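You operate a simulated robot arm through the tools that you are given. There is no shell and no other tool. Be economical: measure what you need, move in short steps, check, and stop when the job is done.

Carry out the task below with a simulated robot arm. There is one attempt and no reset: what you move stays moved.

Task
Adjust the striker until the effort gauge reads green, then tag the test door as passed.
Fine: read the gauge and turn the striker knob; then open and shut the door once, so that the needle stands in the green; green tag in the holder on the stand last; all else at the test stand stays as it is. Set down upright: green tag.

Only the result counts: the job must be done as asked and must still hold three seconds after the hand-in. Knocking over, shifting, dropping, spilling or breaking anything else fails it.

Robot
A 7-joint arm with a two-finger parallel gripper on a trunk, on a base that drives. Base frame: it is fixed to the floor where the robot stands at the start and does not move with it; the origin is under the middle of the robot, x ahead of it, y to its left, z up. Readings come in m, rad, newtons and seconds.
With the tool pointing down near the work surface it reaches from about 0.1 to 0.36 m from the robot's upright axis, wherever it stands. Its first joint turns from -2.007 to 2.007 rad. Places, roughly: black rework bin [0.5, 2.25, 0.75]; black selector switch [0.5, 1.9, 0.9]; blue clip [0.75, 2.25, 0.75]; blue valve handle [0.5, 1.2, 1.4]; carton [0.5, 1.75, 0.25]; door edge lever [0.6, 0.1, 0.7]; door lock pin [0.7, 0.2, 1.1]; door mirror [0.4, 1, 1.2]; effort gauge needle [0.6, 0, 1]; green run button [0.6, 1.6, 0.9]; green tag [0.25, 2.5, 1]; grey gap block [0.25, 2.25, 0.75]; lock door plug [0.5, 1.2, 1]; orange plug [0.25, 1.5, 1]; orange strip [0.5, 2.25, 0.25]; orange tag [0.25, 2.25, 1]. Payload 3.91 kg.
The tool frame sits at the grasp point between the pads (the TCP): z along the fingers, y along the line on which they close. The tips reach 0.03 m beyond it. Largest opening 0.11 m; finger width 0.02, thickness 0.01; the body of the gripper, 0.048 by 0.112 m, starts 0.055 m behind the TCP.
Orientation is that of the tool frame in the base frame, as a unit quaternion [w, x, y, z]. With the fingers straight down and closing along the base's y, the tool's x points along the base's -x, its y along +y and its z along -z.

Tools
- The arm moves only by the tool play_rows. Its argument "series" is a list of rows, each a list of 6 numbers: the shift along the tool's x, y, z in units of 25 mm (1.0 is 25 mm), then the turn, a rotation vector about the tool's x, y, z in units of 6 degrees (1.0 is 6 degrees). In form: [[tx, ty, tz, ax, ay, az], ...]. A call has 1 to 20 rows; each row shifts and turns the commanded pose from where the row before left it, along the tool's axes as they then stand. "claw" is the gripper command, from -1 (shut) to 1 (fully open), values between in proportion, set as the call begins (left out, the last holds). A call with a number of a shift or a turn outside -1 to 1 is refused whole. A row lasts 0.2 s, in which the tool goes at most 0.05 m and 0.15 rad; a call with a longer step from one row to the next is refused whole, and so is a gripper value outside its range. A pose out of reach is approached as far as the arm can. The call stops where the force on the tool passes 50 N (or 10 N more than at its start, if that is more) or the arm is blocked; 0.2 s more then pass. The fingers move at their own pace (about 0.108 m/s each) and stop on an object; they squeeze with about 27 N. The grip force told is the motor's: it shows also when the fingers shut on nothing. Time passes only in rows, and 0.2 s behind the last, so rows that do not move let the fingers close. The reply holds the time, the measured pose of the TCP, the force on the tool along the base axes, the opening and the grip force, in the units named above and with some noise, with the torque about the TCP (base axes, N m) and any sound that the robot's microphone picked up.
- Cameras (640 x 400 px; columns grow to the right, rows downward): "scene" is now at [-0.0026, 0.1717, 1.6886]; the picture's right is [0.29, -0.96, -0.00], its down [-0.86, -0.26, -0.43] and it looks along [0.41, 0.13, -0.90] (base axes); focal length 214 px, centre (320, 200). "wrist" rides on the gripper at [0.072, 0.017, -0.103] in the tool frame; the picture's right is [-0.23, 0.97, 0.00], its down [-0.76, -0.18, -0.62] and it looks along [-0.61, -0.14, 0.78] (tool axes); focal length 222 px, centre (320, 200). There is no depth. A picture from a camera that has moved, and an enlarged one, comes with that camera's place and axes in the base frame and with its lens.
- grab_frame(camera): a new picture of that camera. No time passes.
- slide_trunk(by): slides the trunk up (or, below 0, down) by that many m; the arm and the scene camera ride with it, the base frame stays. It gives what a move gives, with no picture.
- base_move(legs): drives the robot by 1 to 6 legs, each [ahead, turn to the left] in m and rad, along the robot's own axes; the way and the turn of a leg run together, so that a leg with both is an arc; at most 1.5 m and 3.142 rad a leg. The arm and the cameras ride along, it lands a little off, and it stops where it bumps. It gives what a move gives.
- turn_head(pan, tilt): turns the head with the scene camera to pan (to the left, within 2.705 rad either way) and tilt (down, from -0.506 to 1.204), counted from straight ahead of the robot. It gives what a move gives.
- close_up(camera, box): a new picture of the part [left, top, right, bottom] of that camera's present view, enlarged. No time passes.
- job_done(): hands the job in; it is judged then, once.

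Go step by step. Nothing tells you exact positions but the pictures and the camera data: compare them with the known pose of the tool, close in by small moves and look again before you grip or let go. The budget is 120 turns and 78 pictures, counting those below and the enlarged ones. Unless the task says otherwise, let go and move clear before handing in, and close with one line.

The tools are called after ">>>" by a JSON object that holds its "name" and its "arguments". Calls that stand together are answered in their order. play_rows: Moves the arm, as the interface text tells. Its arguments: {"type":"object","properties":{"series":{"type":"array","items":{"type":"array","items":{"type":"number"}}},"claw":{"type":"number"}},"required":["series"]} The other tools are called the same way: slide_trunk (by) slides the trunk up or down; base_move (legs) drives the base; turn_head (pan, tilt) turns the head that bears the scene camera; grab_frame (camera) takes a picture; close_up (camera, box) takes an enlarged picture of a part of a camera's view; job_done () hands the job in.

At the start:

```text
time_s: 0.0
tool_pos: [0.3971, -0.0416, 1.4854]
tcp_rot: [0.0, -0.003, 1.0, -0.001]
wrist_force: [0.4, -0.9, 0.6]
ft_torque: [-0.01, 0.01, -0.01]
gripper_width: 0.1099
grip_force: 0.0
trunk travel left (down, up): [-0.825, 0.165]
robot x, y, heading: [0.0015, 0.0018, 0.001]
head pan, tilt: [0.297, 1.124]
```

scene: 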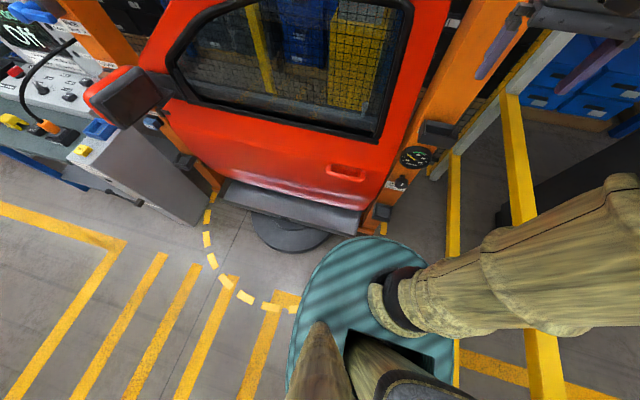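
wrist: 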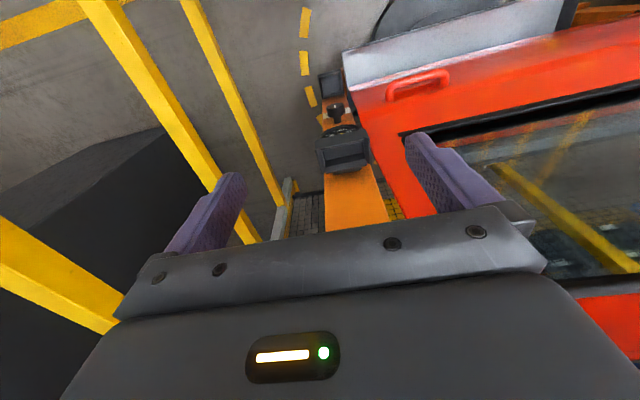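

I see the red door ahead, with an orange post at its right carrying the gauge, a knob and a lever. I'll enlarge the gauge post first, then look around.

>>> {"name": "close_up", "arguments": {"camera": "scene", "box": [340, 110, 480, 240]}}

>>> {"name": "turn_head", "arguments": {"pan": 0.0, "tilt": 0.7}}

>>> {"name": "grab_frame", "arguments": {"camera": "scene"}}

```text
3.08 times, centred on (410, 175) of scene
camera zoom: at [-0.0026, 0.1717, 1.6886], right [0.29, -0.96, 0.0], down [-0.86, -0.26, -0.43], along [0.41, 0.13, -0.9], focal length 660 px, centre (43, 277)
```

zoom: 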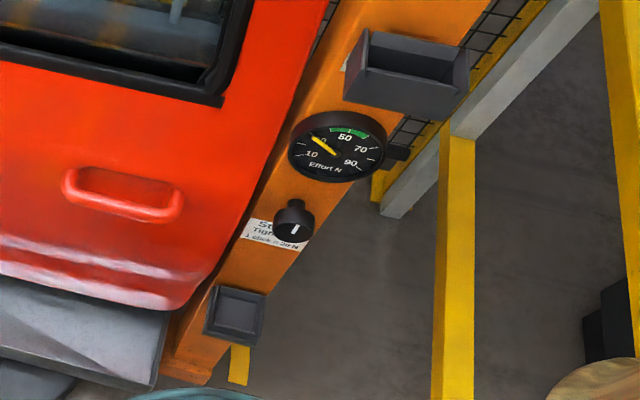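

```text
time_s: 0.9
tool_pos: [0.3964, -0.0403, 1.4836]
tcp_rot: [0.0, -0.003, 1.0, 0.0]
wrist_force: [0.3, -0.8, -1.0]
ft_torque: [0.0, 0.01, 0.03]
gripper_width: 0.1101
grip_force: 0.2
trunk travel left (down, up): [-0.825, 0.165]
robot x, y, heading: [-0.0005, 0.0009, -0.003]
head pan, tilt: [0.0, 0.7]
```

```text
74 pictures are left
camera scene: at [0.0237, 0.1541, 1.72], right [0.0, -1.0, 0.0], down [-0.64, 0.0, -0.76], along [0.76, 0.0, -0.64], focal length 214 px, centre (320, 200)
```

scene: 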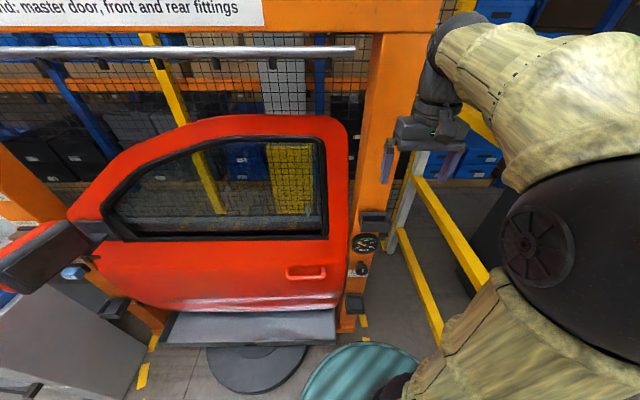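

The gauge sits on the orange post, with the striker knob and its label under it. I'll read both more closely, and the sign on the beam above.

>>> {"name": "close_up", "arguments": {"camera": "scene", "box": [340, 225, 388, 285]}}

>>> {"name": "turn_head", "arguments": {"pan": 0.3, "tilt": 0.0}}

>>> {"name": "grab_frame", "arguments": {"camera": "scene"}}

>>> {"name": "turn_head", "arguments": {"pan": 1.5, "tilt": 0.5}}

>>> {"name": "grab_frame", "arguments": {"camera": "scene"}}

```text
6.67 times, centred on (364, 255) of scene
camera zoom: at [0.0237, 0.1541, 1.72], right [0.0, -1.0, 0.0], down [-0.64, 0.0, -0.76], along [0.76, 0.0, -0.64], focal length 1430 px, centre (27, -167)
```

zoom: 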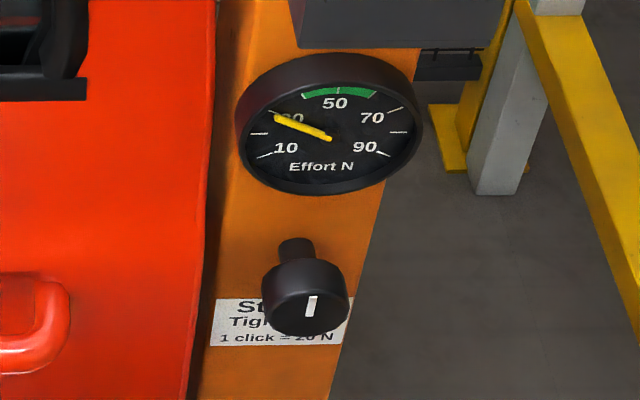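

```text
time_s: 1.9
tool_pos: [0.3957, -0.0406, 1.4855]
tcp_rot: [0.0, -0.003, 1.0, 0.0]
wrist_force: [-0.2, 0.8, -0.6]
ft_torque: [0.0, -0.02, 0.01]
gripper_width: 0.1098
grip_force: 0.0
trunk travel left (down, up): [-0.825, 0.165]
robot x, y, heading: [-0.0007, 0.0023, 0.003]
head pan, tilt: [0.3, 0.0]
```

```text
72 pictures are left
camera scene: at [0.0247, 0.1806, 1.7839], right [0.3, -0.96, 0.0], down [0.0, 0.0, -1.0], along [0.96, 0.3, 0.0], focal length 214 px, centre (320, 200)
```

scene: 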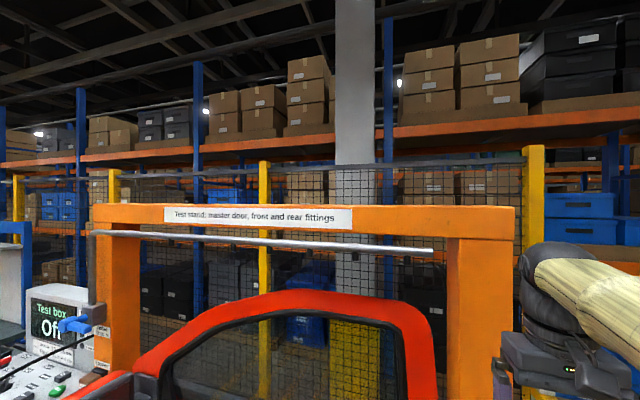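

```text
time_s: 3.4
tool_pos: [0.3976, -0.0404, 1.4852]
tcp_rot: [0.0, -0.003, 1.0, 0.0]
wrist_force: [0.2, 0.5, -0.6]
ft_torque: [0.03, 0.0, -0.03]
gripper_width: 0.1101
grip_force: 0.0
trunk travel left (down, up): [-0.825, 0.165]
robot x, y, heading: [-0.0011, 0.0024, 0.001]
head pan, tilt: [1.499, 0.499]
```

```text
71 pictures are left
camera scene: at [-0.0547, 0.2447, 1.7378], right [1.0, -0.07, 0.0], down [-0.03, -0.48, -0.88], along [0.06, 0.88, -0.48], focal length 214 px, centre (320, 200)
```

scene: 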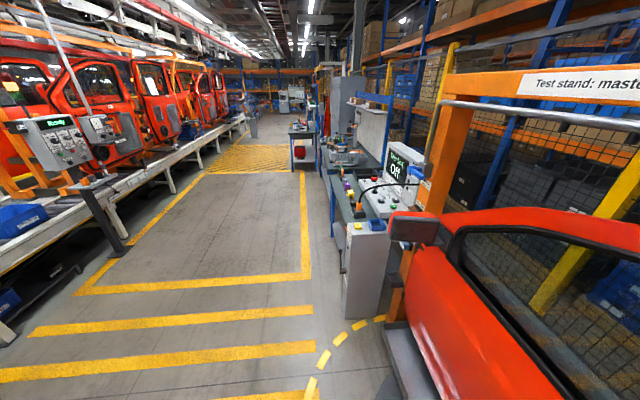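

The needle stands near 30 and the green band sits around 50, with 1 click = 20 N. So one tightening click is likely needed. I'll lower the trunk and look square-on to read the tightening direction and see the latch parts.

>>> {"name": "slide_trunk", "arguments": {"by": -0.35}}

>>> {"name": "turn_head", "arguments": {"pan": -0.2, "tilt": 0.6}}

>>> {"name": "grab_frame", "arguments": {"camera": "scene"}}

>>> {"name": "turn_head", "arguments": {"pan": 0.9, "tilt": 0.6}}

>>> {"name": "grab_frame", "arguments": {"camera": "scene"}}

```text
time_s: 6.8
tool_pos: [0.3965, -0.0399, 1.1349]
tcp_rot: [0.0, -0.004, 1.0, 0.0]
wrist_force: [-0.3, 1.0, -0.2]
ft_torque: [0.03, 0.01, 0.01]
gripper_width: 0.1098
grip_force: 0.1
trunk travel left (down, up): [-0.475, 0.515]
robot x, y, heading: [0.0022, 0.005, 0.002]
head pan, tilt: [1.499, 0.499]
```

```text
time_s: 8.5
tool_pos: [0.3974, -0.04, 1.1349]
tcp_rot: [0.0, -0.004, 1.0, 0.0]
wrist_force: [0.0, -0.1, -0.8]
ft_torque: [0.03, -0.02, -0.01]
gripper_width: 0.1101
grip_force: 0.0
trunk travel left (down, up): [-0.475, 0.515]
robot x, y, heading: [0.0008, -0.001, -0.002]
head pan, tilt: [-0.201, 0.6]
```

```text
70 pictures are left
camera scene: at [0.0253, 0.1364, 1.3787], right [-0.2, -0.98, 0.0], down [-0.55, 0.11, -0.83], along [0.81, -0.16, -0.56], focal length 214 px, centre (320, 200)
```

scene: 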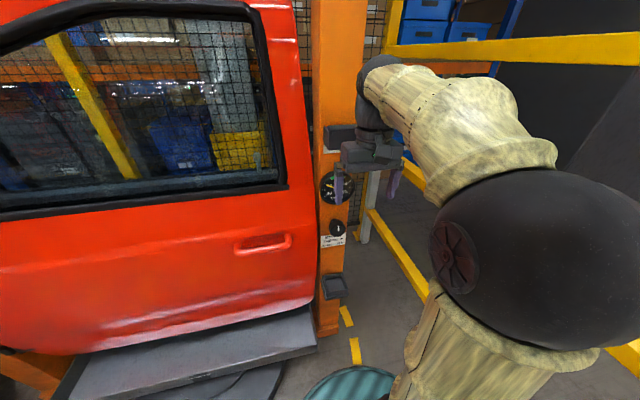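

```text
time_s: 9.8
tool_pos: [0.3965, -0.04, 1.1356]
tcp_rot: [0.0, -0.003, 1.0, 0.0]
wrist_force: [-0.5, -0.6, 0.1]
ft_torque: [0.01, 0.03, -0.01]
gripper_width: 0.1099
grip_force: 0.1
trunk travel left (down, up): [-0.475, 0.515]
robot x, y, heading: [0.0029, -0.0001, 0.0]
head pan, tilt: [0.901, 0.6]
```

```text
69 pictures are left
camera scene: at [-0.0064, 0.2232, 1.3787], right [0.78, -0.62, 0.0], down [-0.35, -0.44, -0.83], along [0.51, 0.65, -0.57], focal length 214 px, centre (320, 200)
```

scene: 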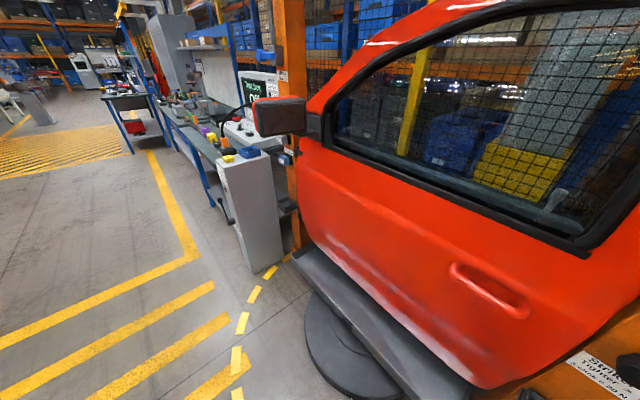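

The knob is partly hidden by the fingers' line of sight from one side, so I'll pan back and zoom on the label and latch area.

>>> {"name": "turn_head", "arguments": {"pan": 0.3, "tilt": 0.75}}

>>> {"name": "grab_frame", "arguments": {"camera": "scene"}}

>>> {"name": "close_up", "arguments": {"camera": "scene", "box": [400, 150, 500, 300]}}

```text
time_s: 10.8
tool_pos: [0.397, -0.0404, 1.136]
tcp_rot: [0.0, -0.004, 1.0, -0.001]
wrist_force: [-0.2, -0.5, -0.2]
ft_torque: [0.0, 0.02, 0.02]
gripper_width: 0.1099
grip_force: 0.0
trunk travel left (down, up): [-0.475, 0.515]
robot x, y, heading: [-0.0027, -0.0008, 0.0]
head pan, tilt: [0.3, 0.75]
```

```text
68 pictures are left
camera scene: at [0.0178, 0.1785, 1.3659], right [0.3, -0.95, 0.0], down [-0.65, -0.2, -0.73], along [0.7, 0.22, -0.68], focal length 214 px, centre (320, 200)
```

scene: 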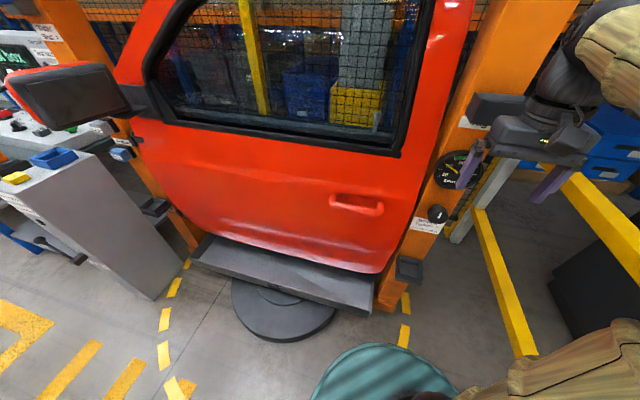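

```text
2.67 times, centred on (450, 225) of scene
camera zoom: at [0.0178, 0.1785, 1.3659], right [0.3, -0.95, 0.0], down [-0.65, -0.2, -0.73], along [0.7, 0.22, -0.68], focal length 572 px, centre (-27, 133)
```

zoom: 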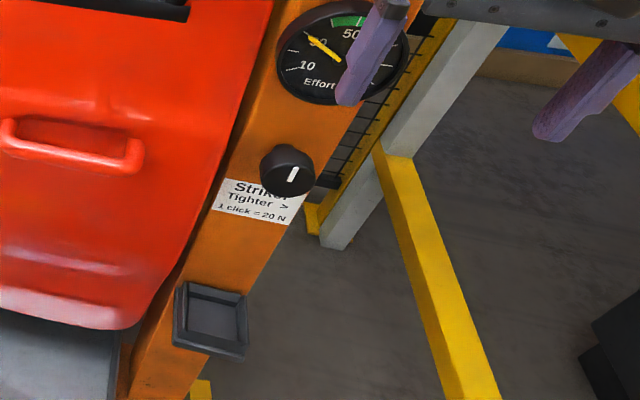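

The label reads "Striker / Tighter > / 1 click = 20 N", so one click clockwise should bring 30 to 50. The knob triangulates to about (0.52, -0.02, 0.92) with its axis facing me, so I'll rotate the tool to horizontal, pointing at +x.

>>> {"name": "play_rows", "arguments": {"series": [[0, 0, 0, 0, -1, 0], [0, 0, 0, 0, -1, 0], [0, 0, 0, 0, -1, 0], [0, 0, 0, 0, -1, 0], [0, 0, 0, 0, -1, 0], [0, 0, 0, 0, -1, 0], [0, 0, 0, 0, -1, 0], [0, 0, 0, 0, -1, 0], [0, 0, 0, 0, -1, 0], [0, 0, 0, 0, -1, 0], [0, 0, 0, 0, -1, 0], [0, 0, 0, 0, -1, 0], [0, 0, 0, 0, -1, 0], [0, 0, 0, 0, -1, 0], [0, 0, 0, 0, -1, 0]], "claw": 1}}

>>> {"name": "grab_frame", "arguments": {"camera": "scene"}}

```text
time_s: 14.0
tool_pos: [0.4559, -0.0681, 1.1019]
tcp_rot: [0.67, -0.003, 0.742, 0.002]
wrist_force: [0.2, -0.4, 0.6]
ft_torque: [-0.01, 0.03, 0.01]
gripper_width: 0.1099
grip_force: 0.2
out of reach, approached as far as the arm can: row 6, 7, 8, 9, 10, 13
trunk travel left (down, up): [-0.475, 0.515]
robot x, y, heading: [-0.0008, 0.0008, -0.001]
head pan, tilt: [0.3, 0.75]
```

```text
66 pictures are left
camera scene: at [0.0177, 0.1786, 1.3658], right [0.3, -0.96, 0.0], down [-0.65, -0.2, -0.73], along [0.7, 0.22, -0.68], focal length 214 px, centre (320, 200)
```

scene: 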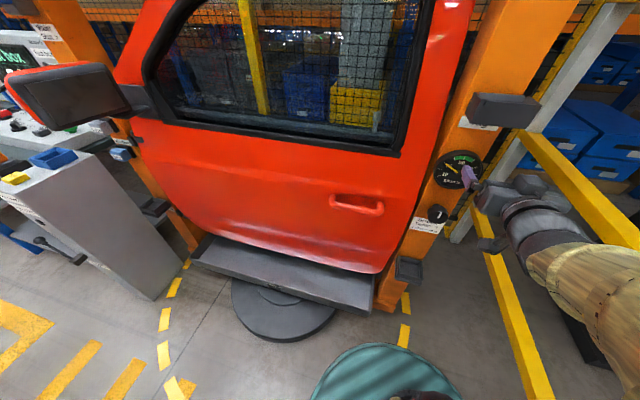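

The tool is now roughly horizontal at (0.456, -0.068, 1.10), close in front of the gauge. I'll back off a little before lowering to the knob's height.

>>> {"name": "base_move", "arguments": {"legs": [[-0.12, 0]]}}

>>> {"name": "slide_trunk", "arguments": {"by": -0.18}}

>>> {"name": "play_rows", "arguments": {"series": [[0, 0.8, 0, 0, -0.97, 0], [0, 0.8, 0, 0, 0, 0]]}}

>>> {"name": "grab_frame", "arguments": {"camera": "wrist"}}

>>> {"name": "grab_frame", "arguments": {"camera": "scene"}}

```text
time_s: 15.3
tool_pos: [0.332, -0.0688, 1.1001]
tcp_rot: [0.668, -0.003, 0.744, 0.003]
wrist_force: [0.1, 0.5, 0.1]
ft_torque: [0.02, 0.02, -0.01]
gripper_width: 0.11
grip_force: 0.1
trunk travel left (down, up): [-0.475, 0.515]
robot x, y, heading: [-0.1241, 0.0013, -0.0]
head pan, tilt: [0.3, 0.75]
```

```text
time_s: 17.1
tool_pos: [0.3089, -0.0619, 0.8846]
tcp_rot: [0.617, 0.021, 0.786, 0.023]
wrist_force: [-0.5, -1.2, 0.3]
ft_torque: [0.01, -0.01, 0.02]
gripper_width: 0.1102
grip_force: 0.0
trunk travel left (down, up): [-0.318, 0.672]
robot x, y, heading: [-0.1213, 0.005, 0.007]
head pan, tilt: [0.3, 0.75]
stopped: the arm was blocked; the commanded pose is now the measured one
```

```text
time_s: 17.7
tool_pos: [0.3342, -0.0308, 0.9039]
tcp_rot: [0.656, 0.022, 0.754, 0.022]
wrist_force: [-0.1, 0.0, 0.0]
ft_torque: [0.02, -0.02, 0.0]
gripper_width: 0.11
grip_force: 0.0
out of reach, approached as far as the arm can: row 1
trunk travel left (down, up): [-0.318, 0.672]
robot x, y, heading: [-0.1238, -0.0, 0.004]
head pan, tilt: [0.3, 0.75]
```

```text
65 pictures are left
camera wrist: at [0.2228, -0.0088, 0.847], right [0.03, 0.96, 0.28], down [-0.51, -0.23, 0.83], along [0.86, -0.17, 0.49], focal length 222 px, centre (320, 200)
```

wrist: 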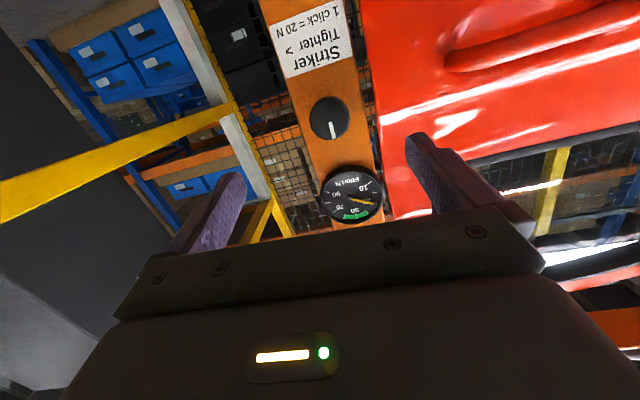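

```text
64 pictures are left
camera scene: at [-0.106, 0.1781, 1.2051], right [0.3, -0.95, 0.0], down [-0.65, -0.2, -0.73], along [0.7, 0.22, -0.68], focal length 214 px, centre (320, 200)
```

scene: 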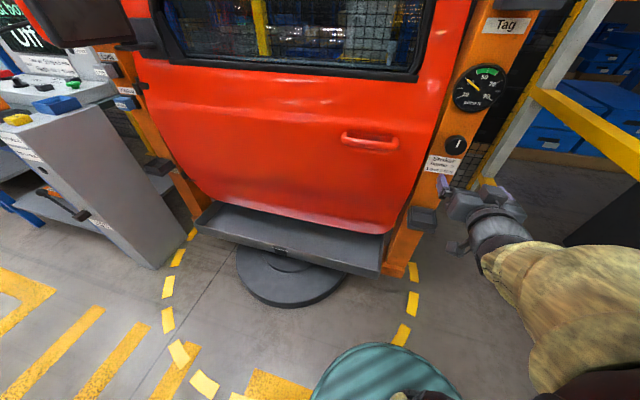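

The knob's mark points about straight up, and it sits near (0.523, -0.02, 0.908), with the post face near x = 0.57. I'll level the tool and creep forward to stop short of the knob.

>>> {"name": "play_rows", "arguments": {"series": [[0, 0, 0.8, 0, 0, 0], [0, 0, 0.8, 0, 0, 0], [0, 0, 0.5, 0, -0.66, -0.3], [0, 0, 0.5, 0, -0.66, -0.3], [0, 0, 0, 0, 0, 0]]}}

>>> {"name": "turn_head", "arguments": {"pan": -0.2, "tilt": 0.6}}

>>> {"name": "grab_frame", "arguments": {"camera": "wrist"}}

>>> {"name": "grab_frame", "arguments": {"camera": "scene"}}

```text
time_s: 18.9
tool_pos: [0.3992, -0.0301, 0.8972]
tcp_rot: [0.709, -0.001, 0.705, 0.002]
wrist_force: [0.3, -1.9, 0.2]
ft_torque: [0.02, 0.02, 0.08]
gripper_width: 0.11
grip_force: 0.1
trunk travel left (down, up): [-0.318, 0.672]
robot x, y, heading: [-0.1249, -0.0002, 0.005]
head pan, tilt: [0.3, 0.75]
```

```text
time_s: 19.8
tool_pos: [0.3992, -0.0264, 0.8964]
tcp_rot: [0.709, -0.004, 0.706, 0.003]
wrist_force: [0.5, -0.2, 0.4]
ft_torque: [-0.04, 0.0, 0.0]
gripper_width: 0.1101
grip_force: 0.0
trunk travel left (down, up): [-0.318, 0.672]
robot x, y, heading: [-0.1227, 0.0026, -0.004]
head pan, tilt: [-0.201, 0.6]
```

```text
63 pictures are left
camera wrist: at [0.2964, -0.0098, 0.8239], right [-0.01, 0.97, 0.23], down [-0.62, -0.18, 0.76], along [0.78, -0.13, 0.61], focal length 222 px, centre (320, 200)
```

wrist: 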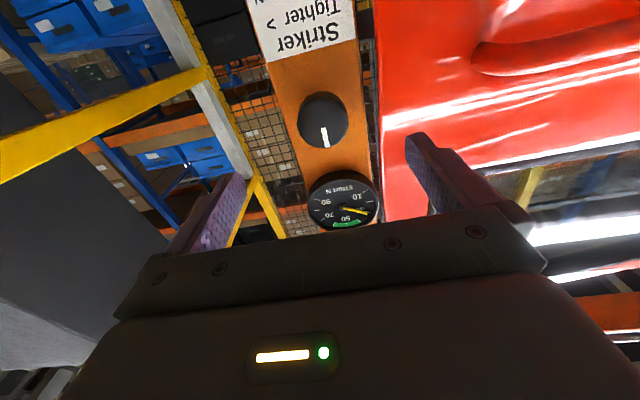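

```text
62 pictures are left
camera scene: at [-0.0984, 0.1365, 1.2214], right [-0.2, -0.98, 0.0], down [-0.55, 0.11, -0.82], along [0.81, -0.16, -0.57], focal length 214 px, centre (320, 200)
```

scene: 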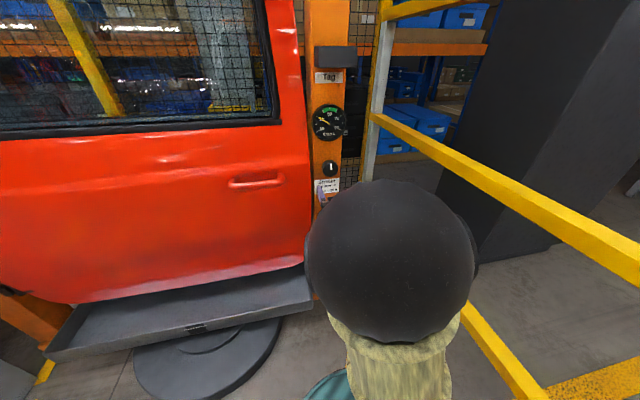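

Two wrist views agree on the knob at (0.523, -0.022, 0.904), about 5 cm across. I'll slide the open fingers around it.

>>> {"name": "play_rows", "arguments": {"series": [[-0.26, 0.16, 0.8, 0, 0, 0], [0, 0, 0.8, 0, 0, 0], [0, 0, 0.8, 0, 0, 0], [0, 0, 0.8, 0, 0, 0], [0, 0, 0, 0, 0, 0]]}}

>>> {"name": "grab_frame", "arguments": {"camera": "wrist"}}

```text
time_s: 21.0
tool_pos: [0.4543, -0.0125, 0.9226]
tcp_rot: [0.708, 0.0, 0.706, -0.001]
wrist_force: [0.6, -0.2, 0.7]
ft_torque: [-0.03, 0.01, 0.0]
gripper_width: 0.1099
grip_force: 0.0
out of reach, approached as far as the arm can: row 2, 3, 4
trunk travel left (down, up): [-0.318, 0.672]
robot x, y, heading: [-0.1209, -0.0006, 0.004]
head pan, tilt: [-0.201, 0.6]
```

```text
61 pictures are left
camera wrist: at [0.3519, 0.0046, 0.8492], right [0.0, 0.97, 0.23], down [-0.63, -0.18, 0.76], along [0.78, -0.14, 0.61], focal length 222 px, centre (320, 200)
```

wrist: 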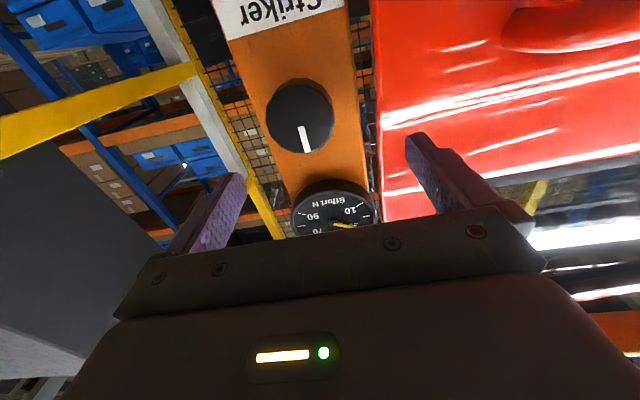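

The arm is at its forward reach limit and drifted off line. I'll draw it back a little, then let the base close the distance.

>>> {"name": "play_rows", "arguments": {"series": [[0, 0, -0.8, 0, 0, 0], [0, 0, -0.8, 0, 0, 0], [0, 0, 0, 0, 0, 0]]}}

```text
time_s: 21.8
tool_pos: [0.4141, -0.0153, 0.922]
tcp_rot: [0.708, 0.0, 0.706, -0.001]
wrist_force: [0.0, 0.1, 0.9]
ft_torque: [-0.01, 0.02, -0.01]
gripper_width: 0.1101
grip_force: 0.0
trunk travel left (down, up): [-0.318, 0.672]
robot x, y, heading: [-0.1221, 0.0021, 0.007]
head pan, tilt: [-0.201, 0.6]
```

The command follows the measured pose. I'll correct height and side offset, then drive ahead 7 cm.

>>> {"name": "play_rows", "arguments": {"series": [[0.72, -0.28, 0, 0, 0, 0], [0, 0, 0, 0, 0, 0]]}}

>>> {"name": "base_move", "arguments": {"legs": [[0.07, 0]]}}

>>> {"name": "grab_frame", "arguments": {"camera": "wrist"}}

>>> {"name": "grab_frame", "arguments": {"camera": "scene"}}

```text
time_s: 22.4
tool_pos: [0.414, -0.0236, 0.9042]
tcp_rot: [0.708, -0.001, 0.706, -0.001]
wrist_force: [0.1, -0.9, 0.1]
ft_torque: [0.01, -0.01, 0.0]
gripper_width: 0.1099
grip_force: 0.0
trunk travel left (down, up): [-0.318, 0.672]
robot x, y, heading: [-0.1205, 0.0075, 0.003]
head pan, tilt: [-0.201, 0.6]
```

```text
time_s: 23.4
tool_pos: [0.4843, -0.0239, 0.9033]
tcp_rot: [0.709, 0.0, 0.705, -0.002]
wrist_force: [-1.3, -0.4, 0.1]
ft_torque: [-0.03, 0.01, 0.01]
gripper_width: 0.1098
grip_force: 0.1
trunk travel left (down, up): [-0.318, 0.672]
robot x, y, heading: [-0.0551, 0.002, -0.002]
head pan, tilt: [-0.201, 0.6]
```

```text
60 pictures are left
camera wrist: at [0.3808, -0.0069, 0.8307], right [0.0, 0.97, 0.23], down [-0.63, -0.18, 0.76], along [0.78, -0.14, 0.61], focal length 222 px, centre (320, 200)
```

wrist: 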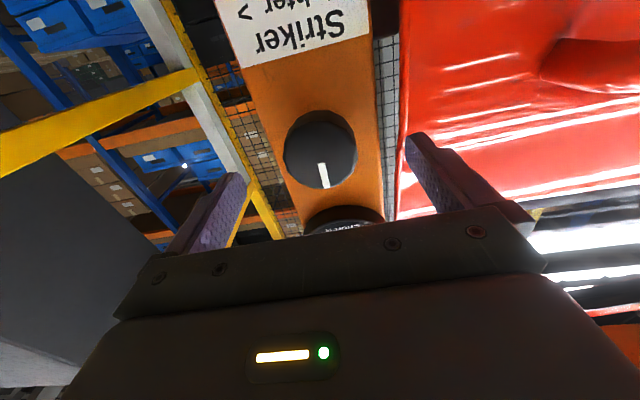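

```text
59 pictures are left
camera scene: at [-0.0291, 0.1365, 1.2214], right [-0.2, -0.98, 0.0], down [-0.55, 0.11, -0.83], along [0.81, -0.16, -0.56], focal length 214 px, centre (320, 200)
```

scene: 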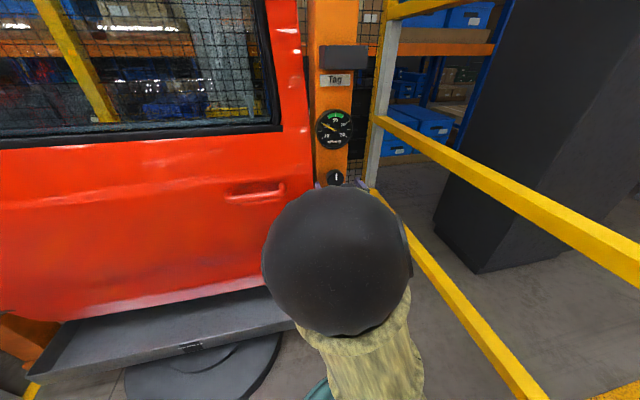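

The knob is centred between the fingers at roughly (0.523, -0.022, 0.90). I'll narrow the opening to keep clear of the door edge, then advance 4 cm.

>>> {"name": "play_rows", "arguments": {"series": [[0.1, 0.05, 0, 0, 0, 0], [0, 0, 0.55, 0, 0, 0], [0, 0, 0.55, 0, 0, 0], [0, 0, 0.5, 0, 0, 0], [0, 0, 0, 0, 0, 0]], "claw": 0.4}}

>>> {"name": "grab_frame", "arguments": {"camera": "wrist"}}

```text
time_s: 24.6
tool_pos: [0.5138, -0.0169, 0.912]
tcp_rot: [0.708, 0.001, 0.707, -0.002]
wrist_force: [0.0, -0.1, 0.7]
ft_torque: [-0.01, 0.01, -0.03]
gripper_width: 0.0771
grip_force: 0.1
out of reach, approached as far as the arm can: row 3, 4
trunk travel left (down, up): [-0.318, 0.672]
robot x, y, heading: [-0.0527, 0.0031, 0.003]
head pan, tilt: [-0.201, 0.6]
```

```text
58 pictures are left
camera wrist: at [0.4105, -0.0001, 0.8387], right [0.0, 0.97, 0.23], down [-0.62, -0.17, 0.76], along [0.78, -0.14, 0.61], focal length 222 px, centre (320, 200)
```

wrist: 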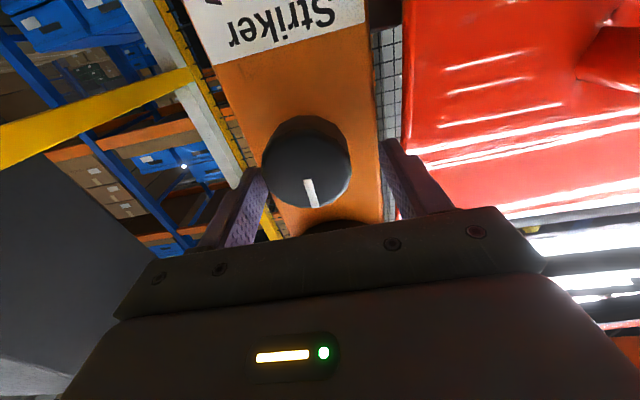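

I'm at the reach limit again. I'll pull the arm back 3 cm with corrections, then drive 4.5 cm ahead so that the wrist has freedom to turn.

>>> {"name": "play_rows", "arguments": {"series": [[0, 0, -0.8, 0, 0, 0], [0.25, -0.1, -0.6, 0, 0, 0], [0.2, -0.1, 0, 0, 0, 0], [0, 0, 0, 0, 0, 0]]}}

>>> {"name": "base_move", "arguments": {"legs": [[0.045, 0]]}}

>>> {"name": "grab_frame", "arguments": {"camera": "wrist"}}

```text
time_s: 25.6
tool_pos: [0.4782, -0.0211, 0.8994]
tcp_rot: [0.709, -0.001, 0.706, -0.001]
wrist_force: [0.8, -0.4, 0.1]
ft_torque: [-0.01, 0.0, 0.0]
gripper_width: 0.0772
grip_force: 0.1
trunk travel left (down, up): [-0.318, 0.672]
robot x, y, heading: [-0.054, -0.0013, 0.005]
head pan, tilt: [-0.201, 0.6]
```

```text
time_s: 26.5
tool_pos: [0.5224, -0.0217, 0.9013]
tcp_rot: [0.708, -0.001, 0.706, 0.0]
wrist_force: [1.0, 0.1, 0.7]
ft_torque: [0.0, 0.04, -0.01]
gripper_width: 0.077
grip_force: 0.2
trunk travel left (down, up): [-0.318, 0.672]
robot x, y, heading: [-0.0082, 0.0013, 0.001]
head pan, tilt: [-0.201, 0.6]
```

```text
57 pictures are left
camera wrist: at [0.4197, -0.0039, 0.8268], right [0.0, 0.97, 0.23], down [-0.63, -0.18, 0.76], along [0.78, -0.14, 0.61], focal length 222 px, centre (320, 200)
```

wrist: 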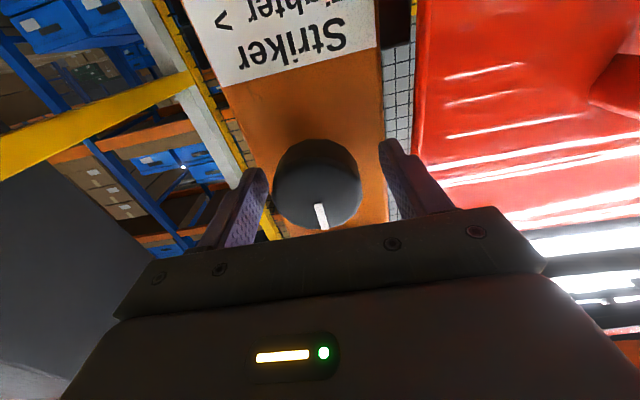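

The fingers straddle the knob. I'll move 7 mm further in and close.

>>> {"name": "play_rows", "arguments": {"series": [[0.05, 0.02, 0.3, 0, 0, 0], [0, 0, 0, 0, 0, 0]]}}

>>> {"name": "play_rows", "arguments": {"series": [[0, 0, 0, 0, 0, 0], [0, 0, 0, 0, 0, 0], [0, 0, 0, 0, 0, 0]], "claw": -1}}

>>> {"name": "close_up", "arguments": {"camera": "wrist", "box": [160, 100, 480, 300]}}

```text
time_s: 27.1
tool_pos: [0.5311, -0.0192, 0.899]
tcp_rot: [0.708, -0.001, 0.706, -0.001]
wrist_force: [-0.1, -0.3, 0.1]
ft_torque: [0.0, 0.01, -0.02]
gripper_width: 0.0771
grip_force: 0.0
trunk travel left (down, up): [-0.318, 0.672]
robot x, y, heading: [-0.0085, 0.0004, -0.002]
head pan, tilt: [-0.201, 0.6]
```

```text
time_s: 27.9
tool_pos: [0.5305, -0.0221, 0.8998]
tcp_rot: [0.708, 0.002, 0.706, -0.001]
wrist_force: [0.8, -17.2, 0.9]
ft_torque: [0.09, 0.05, -1.12]
gripper_width: 0.0533
grip_force: 45.1
trunk travel left (down, up): [-0.318, 0.672]
robot x, y, heading: [-0.0089, 0.0003, 0.001]
head pan, tilt: [-0.201, 0.6]
```

```text
2.00 times, centred on (320, 200) of wrist
camera zoom: at [0.4279, -0.0055, 0.8263], right [0.0, 0.97, 0.23], down [-0.63, -0.17, 0.76], along [0.78, -0.15, 0.61], focal length 444 px, centre (320, 200)
```

zoom: 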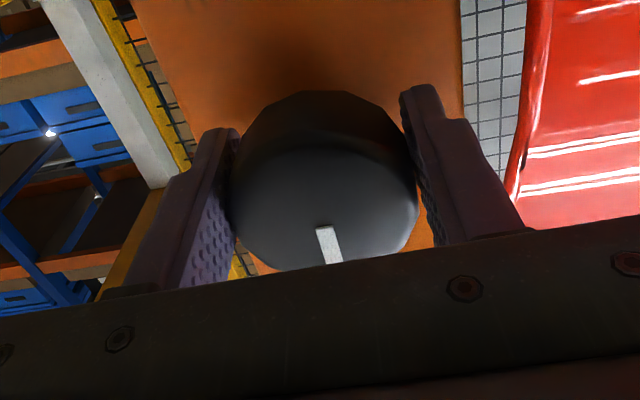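

The knob is gripped at 53 mm, with a sideways load of 17 N. I'll shift a touch to -y and turn clockwise in small steps, listening for the click.

>>> {"name": "play_rows", "arguments": {"series": [[0, -0.1, 0, 0, 0, 0], [0, 0, 0, 0, 0, 0.5], [0, 0, 0, 0, 0, 0.5], [0, 0, 0, 0, 0, 0]]}}

```text
time_s: 28.9
tool_pos: [0.5299, -0.0227, 0.8989]
tcp_rot: [0.708, 0.036, 0.705, 0.036]
wrist_force: [1.4, -6.0, 1.3]
ft_torque: [0.0, 0.62, 0.26]
gripper_width: 0.0532
grip_force: 45.2
trunk travel left (down, up): [-0.318, 0.672]
robot x, y, heading: [-0.0087, 0.0002, 0.005]
head pan, tilt: [-0.201, 0.6]
```

>>> {"name": "play_rows", "arguments": {"series": [[0, 0, 0, 0, 0, 0.7], [0, 0, 0, 0, 0, 0.7], [0, 0, 0, 0, 0, 0.7], [0, 0, 0, 0, 0, 0]]}}

>>> {"name": "close_up", "arguments": {"camera": "scene", "box": [300, 40, 380, 200]}}

```text
time_s: 29.9
tool_pos: [0.5294, -0.0219, 0.8999]
tcp_rot: [0.7, 0.113, 0.696, 0.114]
wrist_force: [4.5, 4.2, 13.4]
ft_torque: [-0.01, 0.13, 0.29]
gripper_width: 0.0532
grip_force: 44.8
trunk travel left (down, up): [-0.318, 0.672]
robot x, y, heading: [-0.0102, -0.0003, 0.006]
head pan, tilt: [-0.201, 0.6]
```

```text
2.50 times, centred on (340, 120) of scene
camera zoom: at [0.0153, 0.137, 1.2215], right [-0.2, -0.98, 0.0], down [-0.55, 0.11, -0.83], along [0.81, -0.16, -0.56], focal length 536 px, centre (270, 400)
```

zoom: 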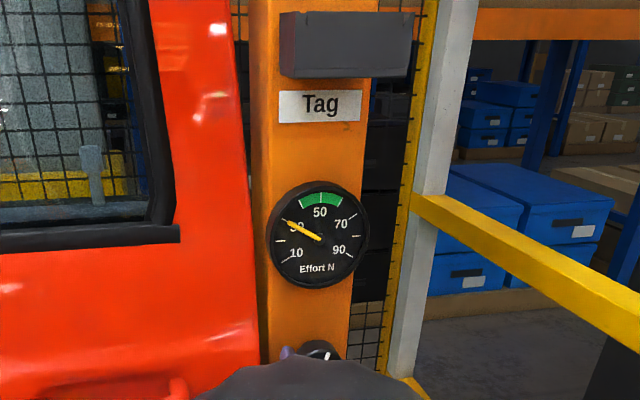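

The knob is turning with the gripper, about 18° so far, and no click yet. The needle likely updates only on a door cycle. I'll continue clockwise.

>>> {"name": "play_rows", "arguments": {"series": [[-0.06, 0, 0, 0, 0, 0.7], [0, 0, 0, 0, 0, 0.7], [0, 0, 0, 0, 0, 0.7], [0, 0, 0, 0, 0, 0]]}}

>>> {"name": "close_up", "arguments": {"camera": "wrist", "box": [160, 100, 480, 300]}}

```text
time_s: 30.9
tool_pos: [0.5306, -0.0192, 0.9001]
tcp_rot: [0.682, 0.188, 0.681, 0.19]
wrist_force: [4.8, 17.2, 5.2]
ft_torque: [-0.09, 0.2, 0.58]
gripper_width: 0.0535
grip_force: 45.1
trunk travel left (down, up): [-0.318, 0.672]
robot x, y, heading: [-0.0076, 0.0014, 0.004]
head pan, tilt: [-0.201, 0.6]
```

```text
2.00 times, centred on (320, 200) of wrist
camera zoom: at [0.4269, 0.0309, 0.8461], right [0.0, 0.72, 0.7], down [-0.62, -0.55, 0.56], along [0.78, -0.43, 0.45], focal length 444 px, centre (320, 200)
```

zoom: 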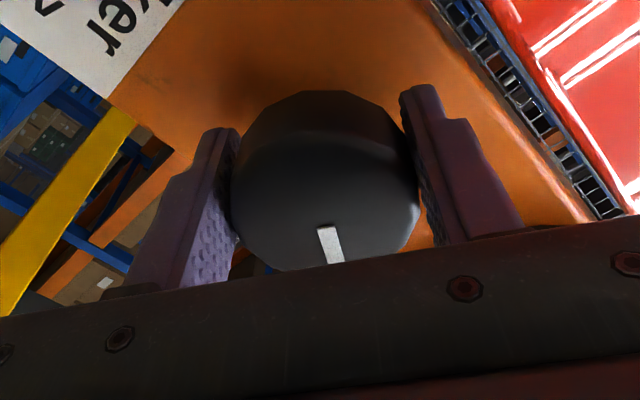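

Turned about 31° with no sound yet. I'll go on in small steps, checking each reply for a click.

>>> {"name": "play_rows", "arguments": {"series": [[0, -0.1, 0, 0, 0, 0.6], [0, 0, 0, 0, 0, 0.6], [0, 0, 0, 0, 0, 0]]}}

>>> {"name": "play_rows", "arguments": {"series": [[0, 0, 0, 0, 0, 0.6], [0, 0, 0, 0, 0, 0.6], [0, 0, 0, 0, 0, 0]]}}

```text
time_s: 31.7
tool_pos: [0.5291, -0.0202, 0.9007]
tcp_rot: [0.669, 0.229, 0.667, 0.234]
wrist_force: [4.0, 32.5, 13.4]
ft_torque: [-0.19, 0.61, 0.84]
gripper_width: 0.0535
grip_force: 45.1
trunk travel left (down, up): [-0.318, 0.672]
robot x, y, heading: [-0.0116, 0.0011, -0.003]
head pan, tilt: [-0.201, 0.6]
```

```text
time_s: 32.5
tool_pos: [0.5299, -0.0194, 0.9016]
tcp_rot: [0.655, 0.268, 0.651, 0.276]
wrist_force: [4.2, 34.1, 18.5]
ft_torque: [-0.18, 0.27, 0.45]
gripper_width: 0.0536
grip_force: 44.6
trunk travel left (down, up): [-0.318, 0.672]
robot x, y, heading: [-0.0098, 0.002, 0.006]
head pan, tilt: [-0.201, 0.6]
```

At 45° there's still no sound. I'll open the fingers to see where the knob settles, which should show the detent pitch.

>>> {"name": "play_rows", "arguments": {"series": [[0.02, 0.08, 0, 0, 0, 0], [0, 0, 0, 0, 0, 0], [0, 0, 0, 0, 0, 0]], "claw": 0.3}}

>>> {"name": "close_up", "arguments": {"camera": "wrist", "box": [160, 100, 480, 300]}}

>>> {"name": "close_up", "arguments": {"camera": "scene", "box": [300, 90, 380, 200]}}

```text
time_s: 33.3
tool_pos: [0.5299, -0.0244, 0.9011]
tcp_rot: [0.653, 0.274, 0.651, 0.273]
wrist_force: [-0.2, 0.0, -0.4]
ft_torque: [0.01, 0.02, -0.01]
gripper_width: 0.0713
grip_force: 0.1
trunk travel left (down, up): [-0.318, 0.672]
robot x, y, heading: [-0.009, 0.0016, -0.002]
head pan, tilt: [-0.201, 0.6]
```

```text
2.00 times, centred on (320, 200) of wrist
camera zoom: at [0.4272, 0.0396, 0.8605], right [0.0, 0.52, 0.85], down [-0.63, -0.67, 0.41], along [0.78, -0.53, 0.33], focal length 444 px, centre (320, 200)
```

zoom: 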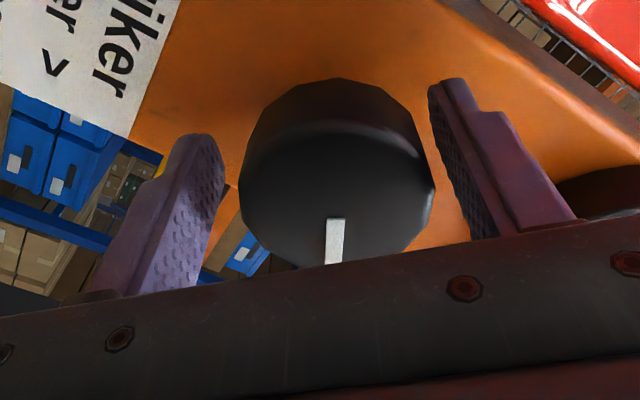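

```text
3.64 times, centred on (340, 145) of scene
camera zoom: at [0.0155, 0.1367, 1.2214], right [-0.2, -0.98, 0.0], down [-0.55, 0.11, -0.82], along [0.81, -0.16, -0.57], focal length 780 px, centre (247, 400)
```

zoom: 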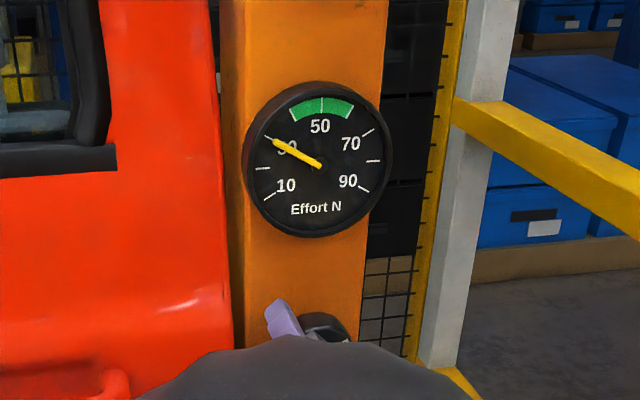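

The mark looks like it shifted slightly clockwise past the gripper on release. I'll back away straight and look at the knob properly.

>>> {"name": "play_rows", "arguments": {"series": [[0, 0, -0.8, 0, 0, 0], [0, 0, -0.8, 0, 0, 0], [0, 0, -0.4, 0, 0, 0], [0, 0, 0, 0, 0, 0]], "claw": 0.4}}

>>> {"name": "close_up", "arguments": {"camera": "wrist", "box": [160, 50, 480, 250]}}

>>> {"name": "close_up", "arguments": {"camera": "scene", "box": [300, 90, 400, 240]}}

```text
time_s: 34.3
tool_pos: [0.4818, -0.0236, 0.9006]
tcp_rot: [0.653, 0.274, 0.651, 0.274]
wrist_force: [0.0, 0.2, -0.2]
ft_torque: [0.0, -0.04, -0.02]
gripper_width: 0.0769
grip_force: 0.1
trunk travel left (down, up): [-0.318, 0.672]
robot x, y, heading: [-0.0109, 0.0028, 0.007]
head pan, tilt: [-0.201, 0.6]
```

```text
2.00 times, centred on (320, 150) of wrist
camera zoom: at [0.3789, 0.0397, 0.8603], right [0.0, 0.52, 0.85], down [-0.62, -0.67, 0.41], along [0.78, -0.53, 0.33], focal length 444 px, centre (320, 300)
```

zoom: 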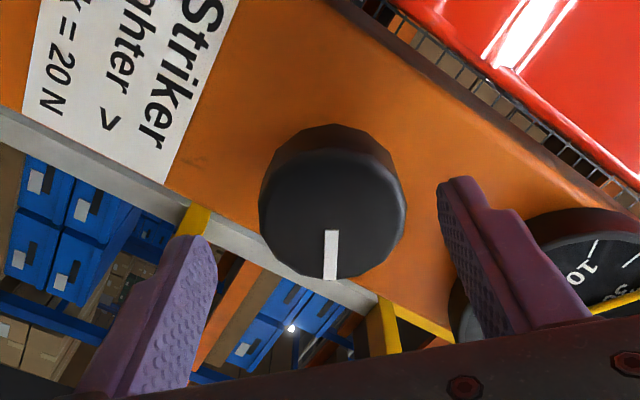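

```text
2.67 times, centred on (350, 165) of scene
camera zoom: at [0.0155, 0.1367, 1.2214], right [-0.2, -0.98, 0.0], down [-0.55, 0.11, -0.83], along [0.81, -0.16, -0.56], focal length 572 px, centre (240, 293)
```

zoom: 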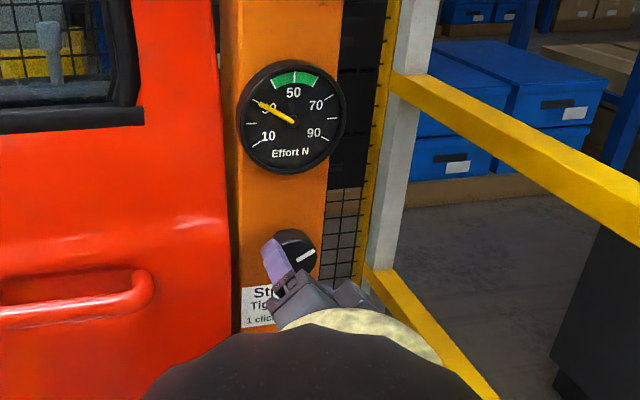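

The mark now stands at about 60° although the gripper stopped at 45°, so it snapped into a detent at 60°. To tell whether that's one 60° click or two 30° ones, I'll re-grip, turn back 20° (to about 40°) and release.

>>> {"name": "play_rows", "arguments": {"series": [[0, 0, 0.8, 0, 0, 0], [0, 0, 0.8, 0, 0, 0], [0, 0, 0.4, 0, 0, 0], [0, 0, 0, 0, 0, 0]]}}

>>> {"name": "play_rows", "arguments": {"series": [[0, 0, 0, 0, 0, 0], [0, 0, 0, 0, 0, 0], [0, 0, 0, 0, 0, 0]], "claw": -1}}

>>> {"name": "play_rows", "arguments": {"series": [[0, 0, 0, 0, 0, -0.7], [0, 0, 0, 0, 0, -0.7], [0, 0, 0, 0, 0, -0.7], [0, 0, 0, 0, 0, -0.7], [0, 0, 0, 0, 0, -0.5], [0, 0, 0, 0, 0, 0]]}}

>>> {"name": "play_rows", "arguments": {"series": [[0, 0, 0, 0, 0, 0], [0, 0, 0, 0, 0, 0], [0, 0, -0.8, 0, 0, 0], [0, 0, -0.8, 0, 0, 0], [0, 0, -0.4, 0, 0, 0], [0, 0, 0, 0, 0, 0]], "claw": 0.4}}

>>> {"name": "close_up", "arguments": {"camera": "wrist", "box": [160, 50, 480, 250]}}

```text
time_s: 35.3
tool_pos: [0.5307, -0.0227, 0.9014]
tcp_rot: [0.653, 0.273, 0.651, 0.274]
wrist_force: [0.9, 0.0, -0.2]
ft_torque: [0.01, 0.0, -0.03]
gripper_width: 0.0772
grip_force: 0.1
trunk travel left (down, up): [-0.318, 0.672]
robot x, y, heading: [-0.0128, 0.0032, 0.002]
head pan, tilt: [-0.201, 0.6]
```

```text
time_s: 36.1
tool_pos: [0.5313, -0.0207, 0.9024]
tcp_rot: [0.655, 0.27, 0.65, 0.274]
wrist_force: [7.8, 13.1, 22.4]
ft_torque: [-0.08, 0.24, 0.95]
gripper_width: 0.0536
grip_force: 45.2
trunk travel left (down, up): [-0.318, 0.672]
robot x, y, heading: [-0.0096, -0.001, 0.006]
head pan, tilt: [-0.201, 0.6]
```

```text
time_s: 37.5
tool_pos: [0.5314, -0.0227, 0.9013]
tcp_rot: [0.692, 0.156, 0.687, 0.157]
wrist_force: [15.4, 16.6, 18.8]
ft_torque: [-0.12, -0.06, 0.32]
gripper_width: 0.0533
grip_force: 45.1
trunk travel left (down, up): [-0.318, 0.672]
robot x, y, heading: [-0.007, -0.0012, 0.003]
head pan, tilt: [-0.201, 0.6]
```

```text
time_s: 38.9
tool_pos: [0.4824, -0.0236, 0.9008]
tcp_rot: [0.69, 0.158, 0.689, 0.158]
wrist_force: [0.2, -0.1, 0.1]
ft_torque: [0.01, 0.0, 0.02]
gripper_width: 0.0772
grip_force: 0.0
trunk travel left (down, up): [-0.318, 0.672]
robot x, y, heading: [-0.0043, 0.004, 0.004]
head pan, tilt: [-0.201, 0.6]
```

```text
2.00 times, centred on (320, 150) of wrist
camera zoom: at [0.3788, 0.023, 0.8416], right [0.0, 0.78, 0.63], down [-0.62, -0.49, 0.61], along [0.78, -0.39, 0.49], focal length 444 px, centre (320, 300)
```

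zoom: 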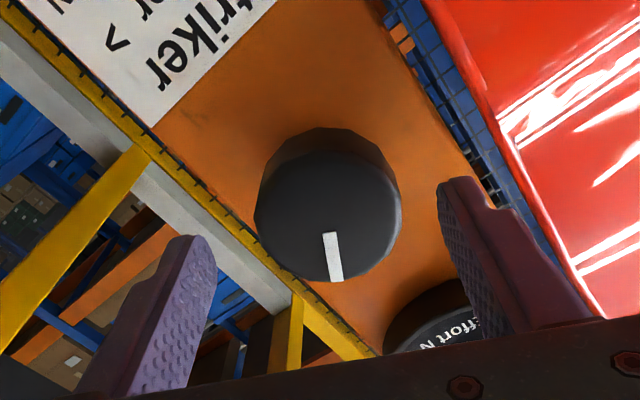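

The mark landed at about 31° after letting go at about 40°, so the detents are 30° apart and the knob is now one click tighter, as wanted. I'll leave it, back away and study the door handle and latch edge.

>>> {"name": "base_move", "arguments": {"legs": [[-0.3, 0]]}}

>>> {"name": "play_rows", "arguments": {"series": [[0, 0, 0, 0, 0, 0.9], [0, 0, 0, 0, 0, 0.9], [0, 0, 0, 0, 0, 0.9], [0, 0, 0, 0, 0, 0.9], [0, 0, 0, 0, 0, 0.9], [0, 0, 0, 0, 0, 0.9], [0, 0, 0, 0, 0, 0.9], [0, 0, 0, 0, 0, 0.9], [0, 0, 0, 0, 0, 0.9], [0, 0, 0, 0, 0, 0.9], [0, 0, 0, 0, 0, 0.9], [0, 0, 0, 0, 0, 0.8]], "claw": 1}}

>>> {"name": "turn_head", "arguments": {"pan": 0.1, "tilt": 0.4}}

>>> {"name": "grab_frame", "arguments": {"camera": "scene"}}

>>> {"name": "grab_frame", "arguments": {"camera": "wrist"}}

```text
time_s: 41.0
tool_pos: [0.1792, -0.0246, 0.9014]
tcp_rot: [0.69, 0.157, 0.689, 0.157]
wrist_force: [-0.2, 0.3, -0.3]
ft_torque: [-0.02, -0.03, 0.0]
gripper_width: 0.0771
grip_force: 0.1
trunk travel left (down, up): [-0.318, 0.672]
robot x, y, heading: [-0.3149, 0.0005, 0.004]
head pan, tilt: [-0.201, 0.6]
```

```text
time_s: 43.6
tool_pos: [0.1785, -0.024, 0.9013]
tcp_rot: [0.501, 0.499, 0.499, 0.501]
wrist_force: [-0.1, -0.4, -0.7]
ft_torque: [-0.01, -0.01, -0.02]
gripper_width: 0.1103
grip_force: 0.2
trunk travel left (down, up): [-0.318, 0.672]
robot x, y, heading: [-0.316, 0.0005, 0.002]
head pan, tilt: [-0.201, 0.6]
```

```text
time_s: 44.4
tool_pos: [0.1761, -0.0225, 0.9008]
tcp_rot: [0.501, 0.499, 0.5, 0.499]
wrist_force: [-0.2, -0.4, -0.1]
ft_torque: [-0.04, -0.01, 0.03]
gripper_width: 0.1101
grip_force: 0.1
trunk travel left (down, up): [-0.318, 0.672]
robot x, y, heading: [-0.3103, 0.0032, 0.002]
head pan, tilt: [0.099, 0.4]
```

```text
48 pictures are left
camera scene: at [-0.2822, 0.1625, 1.2396], right [0.1, -0.99, 0.0], down [-0.39, -0.04, -0.92], along [0.92, 0.09, -0.39], focal length 214 px, centre (320, 200)
```

scene: 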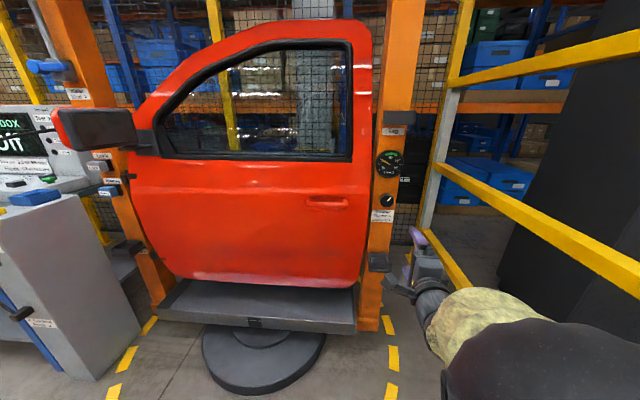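

```text
47 pictures are left
camera wrist: at [0.0748, 0.0492, 0.9171], right [0.0, -0.22, 0.97], down [-0.62, -0.76, -0.18], along [0.78, -0.61, -0.14], focal length 222 px, centre (320, 200)
```

wrist: 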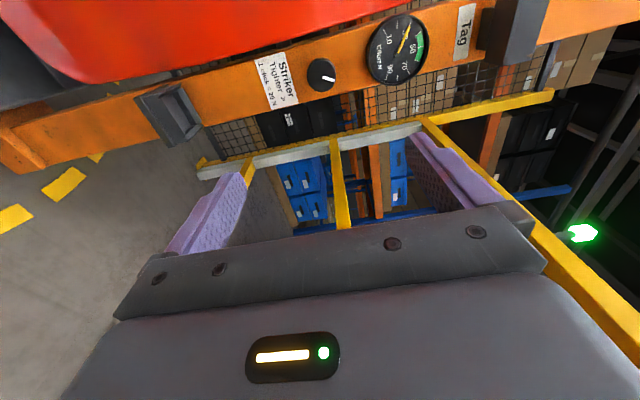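

The mark now leans at one click to the right. The whole door is visible, held between two orange posts with the hinges on the left. I'll zoom on the handle and right edge, and the left post's fittings.

>>> {"name": "close_up", "arguments": {"camera": "scene", "box": [285, 110, 425, 300]}}

>>> {"name": "close_up", "arguments": {"camera": "scene", "box": [20, 50, 180, 250]}}

```text
2.11 times, centred on (355, 205) of scene
camera zoom: at [-0.2822, 0.1625, 1.2396], right [0.1, -0.99, 0.0], down [-0.39, -0.04, -0.92], along [0.92, 0.09, -0.39], focal length 452 px, centre (246, 190)
```

zoom: 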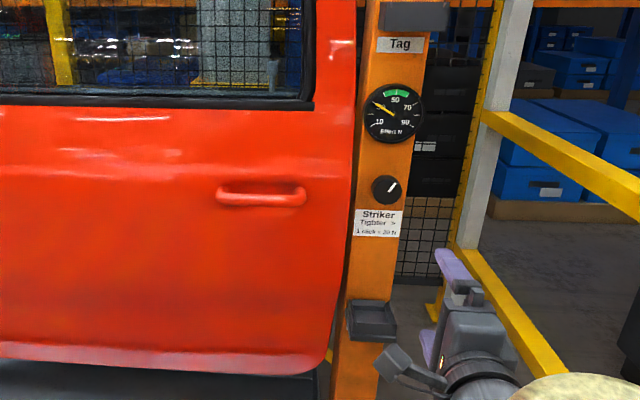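

```text
2.00 times, centred on (100, 150) of scene
camera zoom: at [-0.2822, 0.1625, 1.2396], right [0.1, -0.99, 0.0], down [-0.39, -0.04, -0.92], along [0.92, 0.09, -0.39], focal length 429 px, centre (760, 300)
```

zoom: 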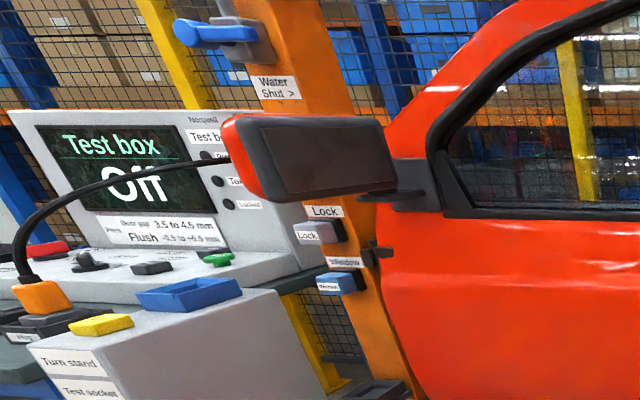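

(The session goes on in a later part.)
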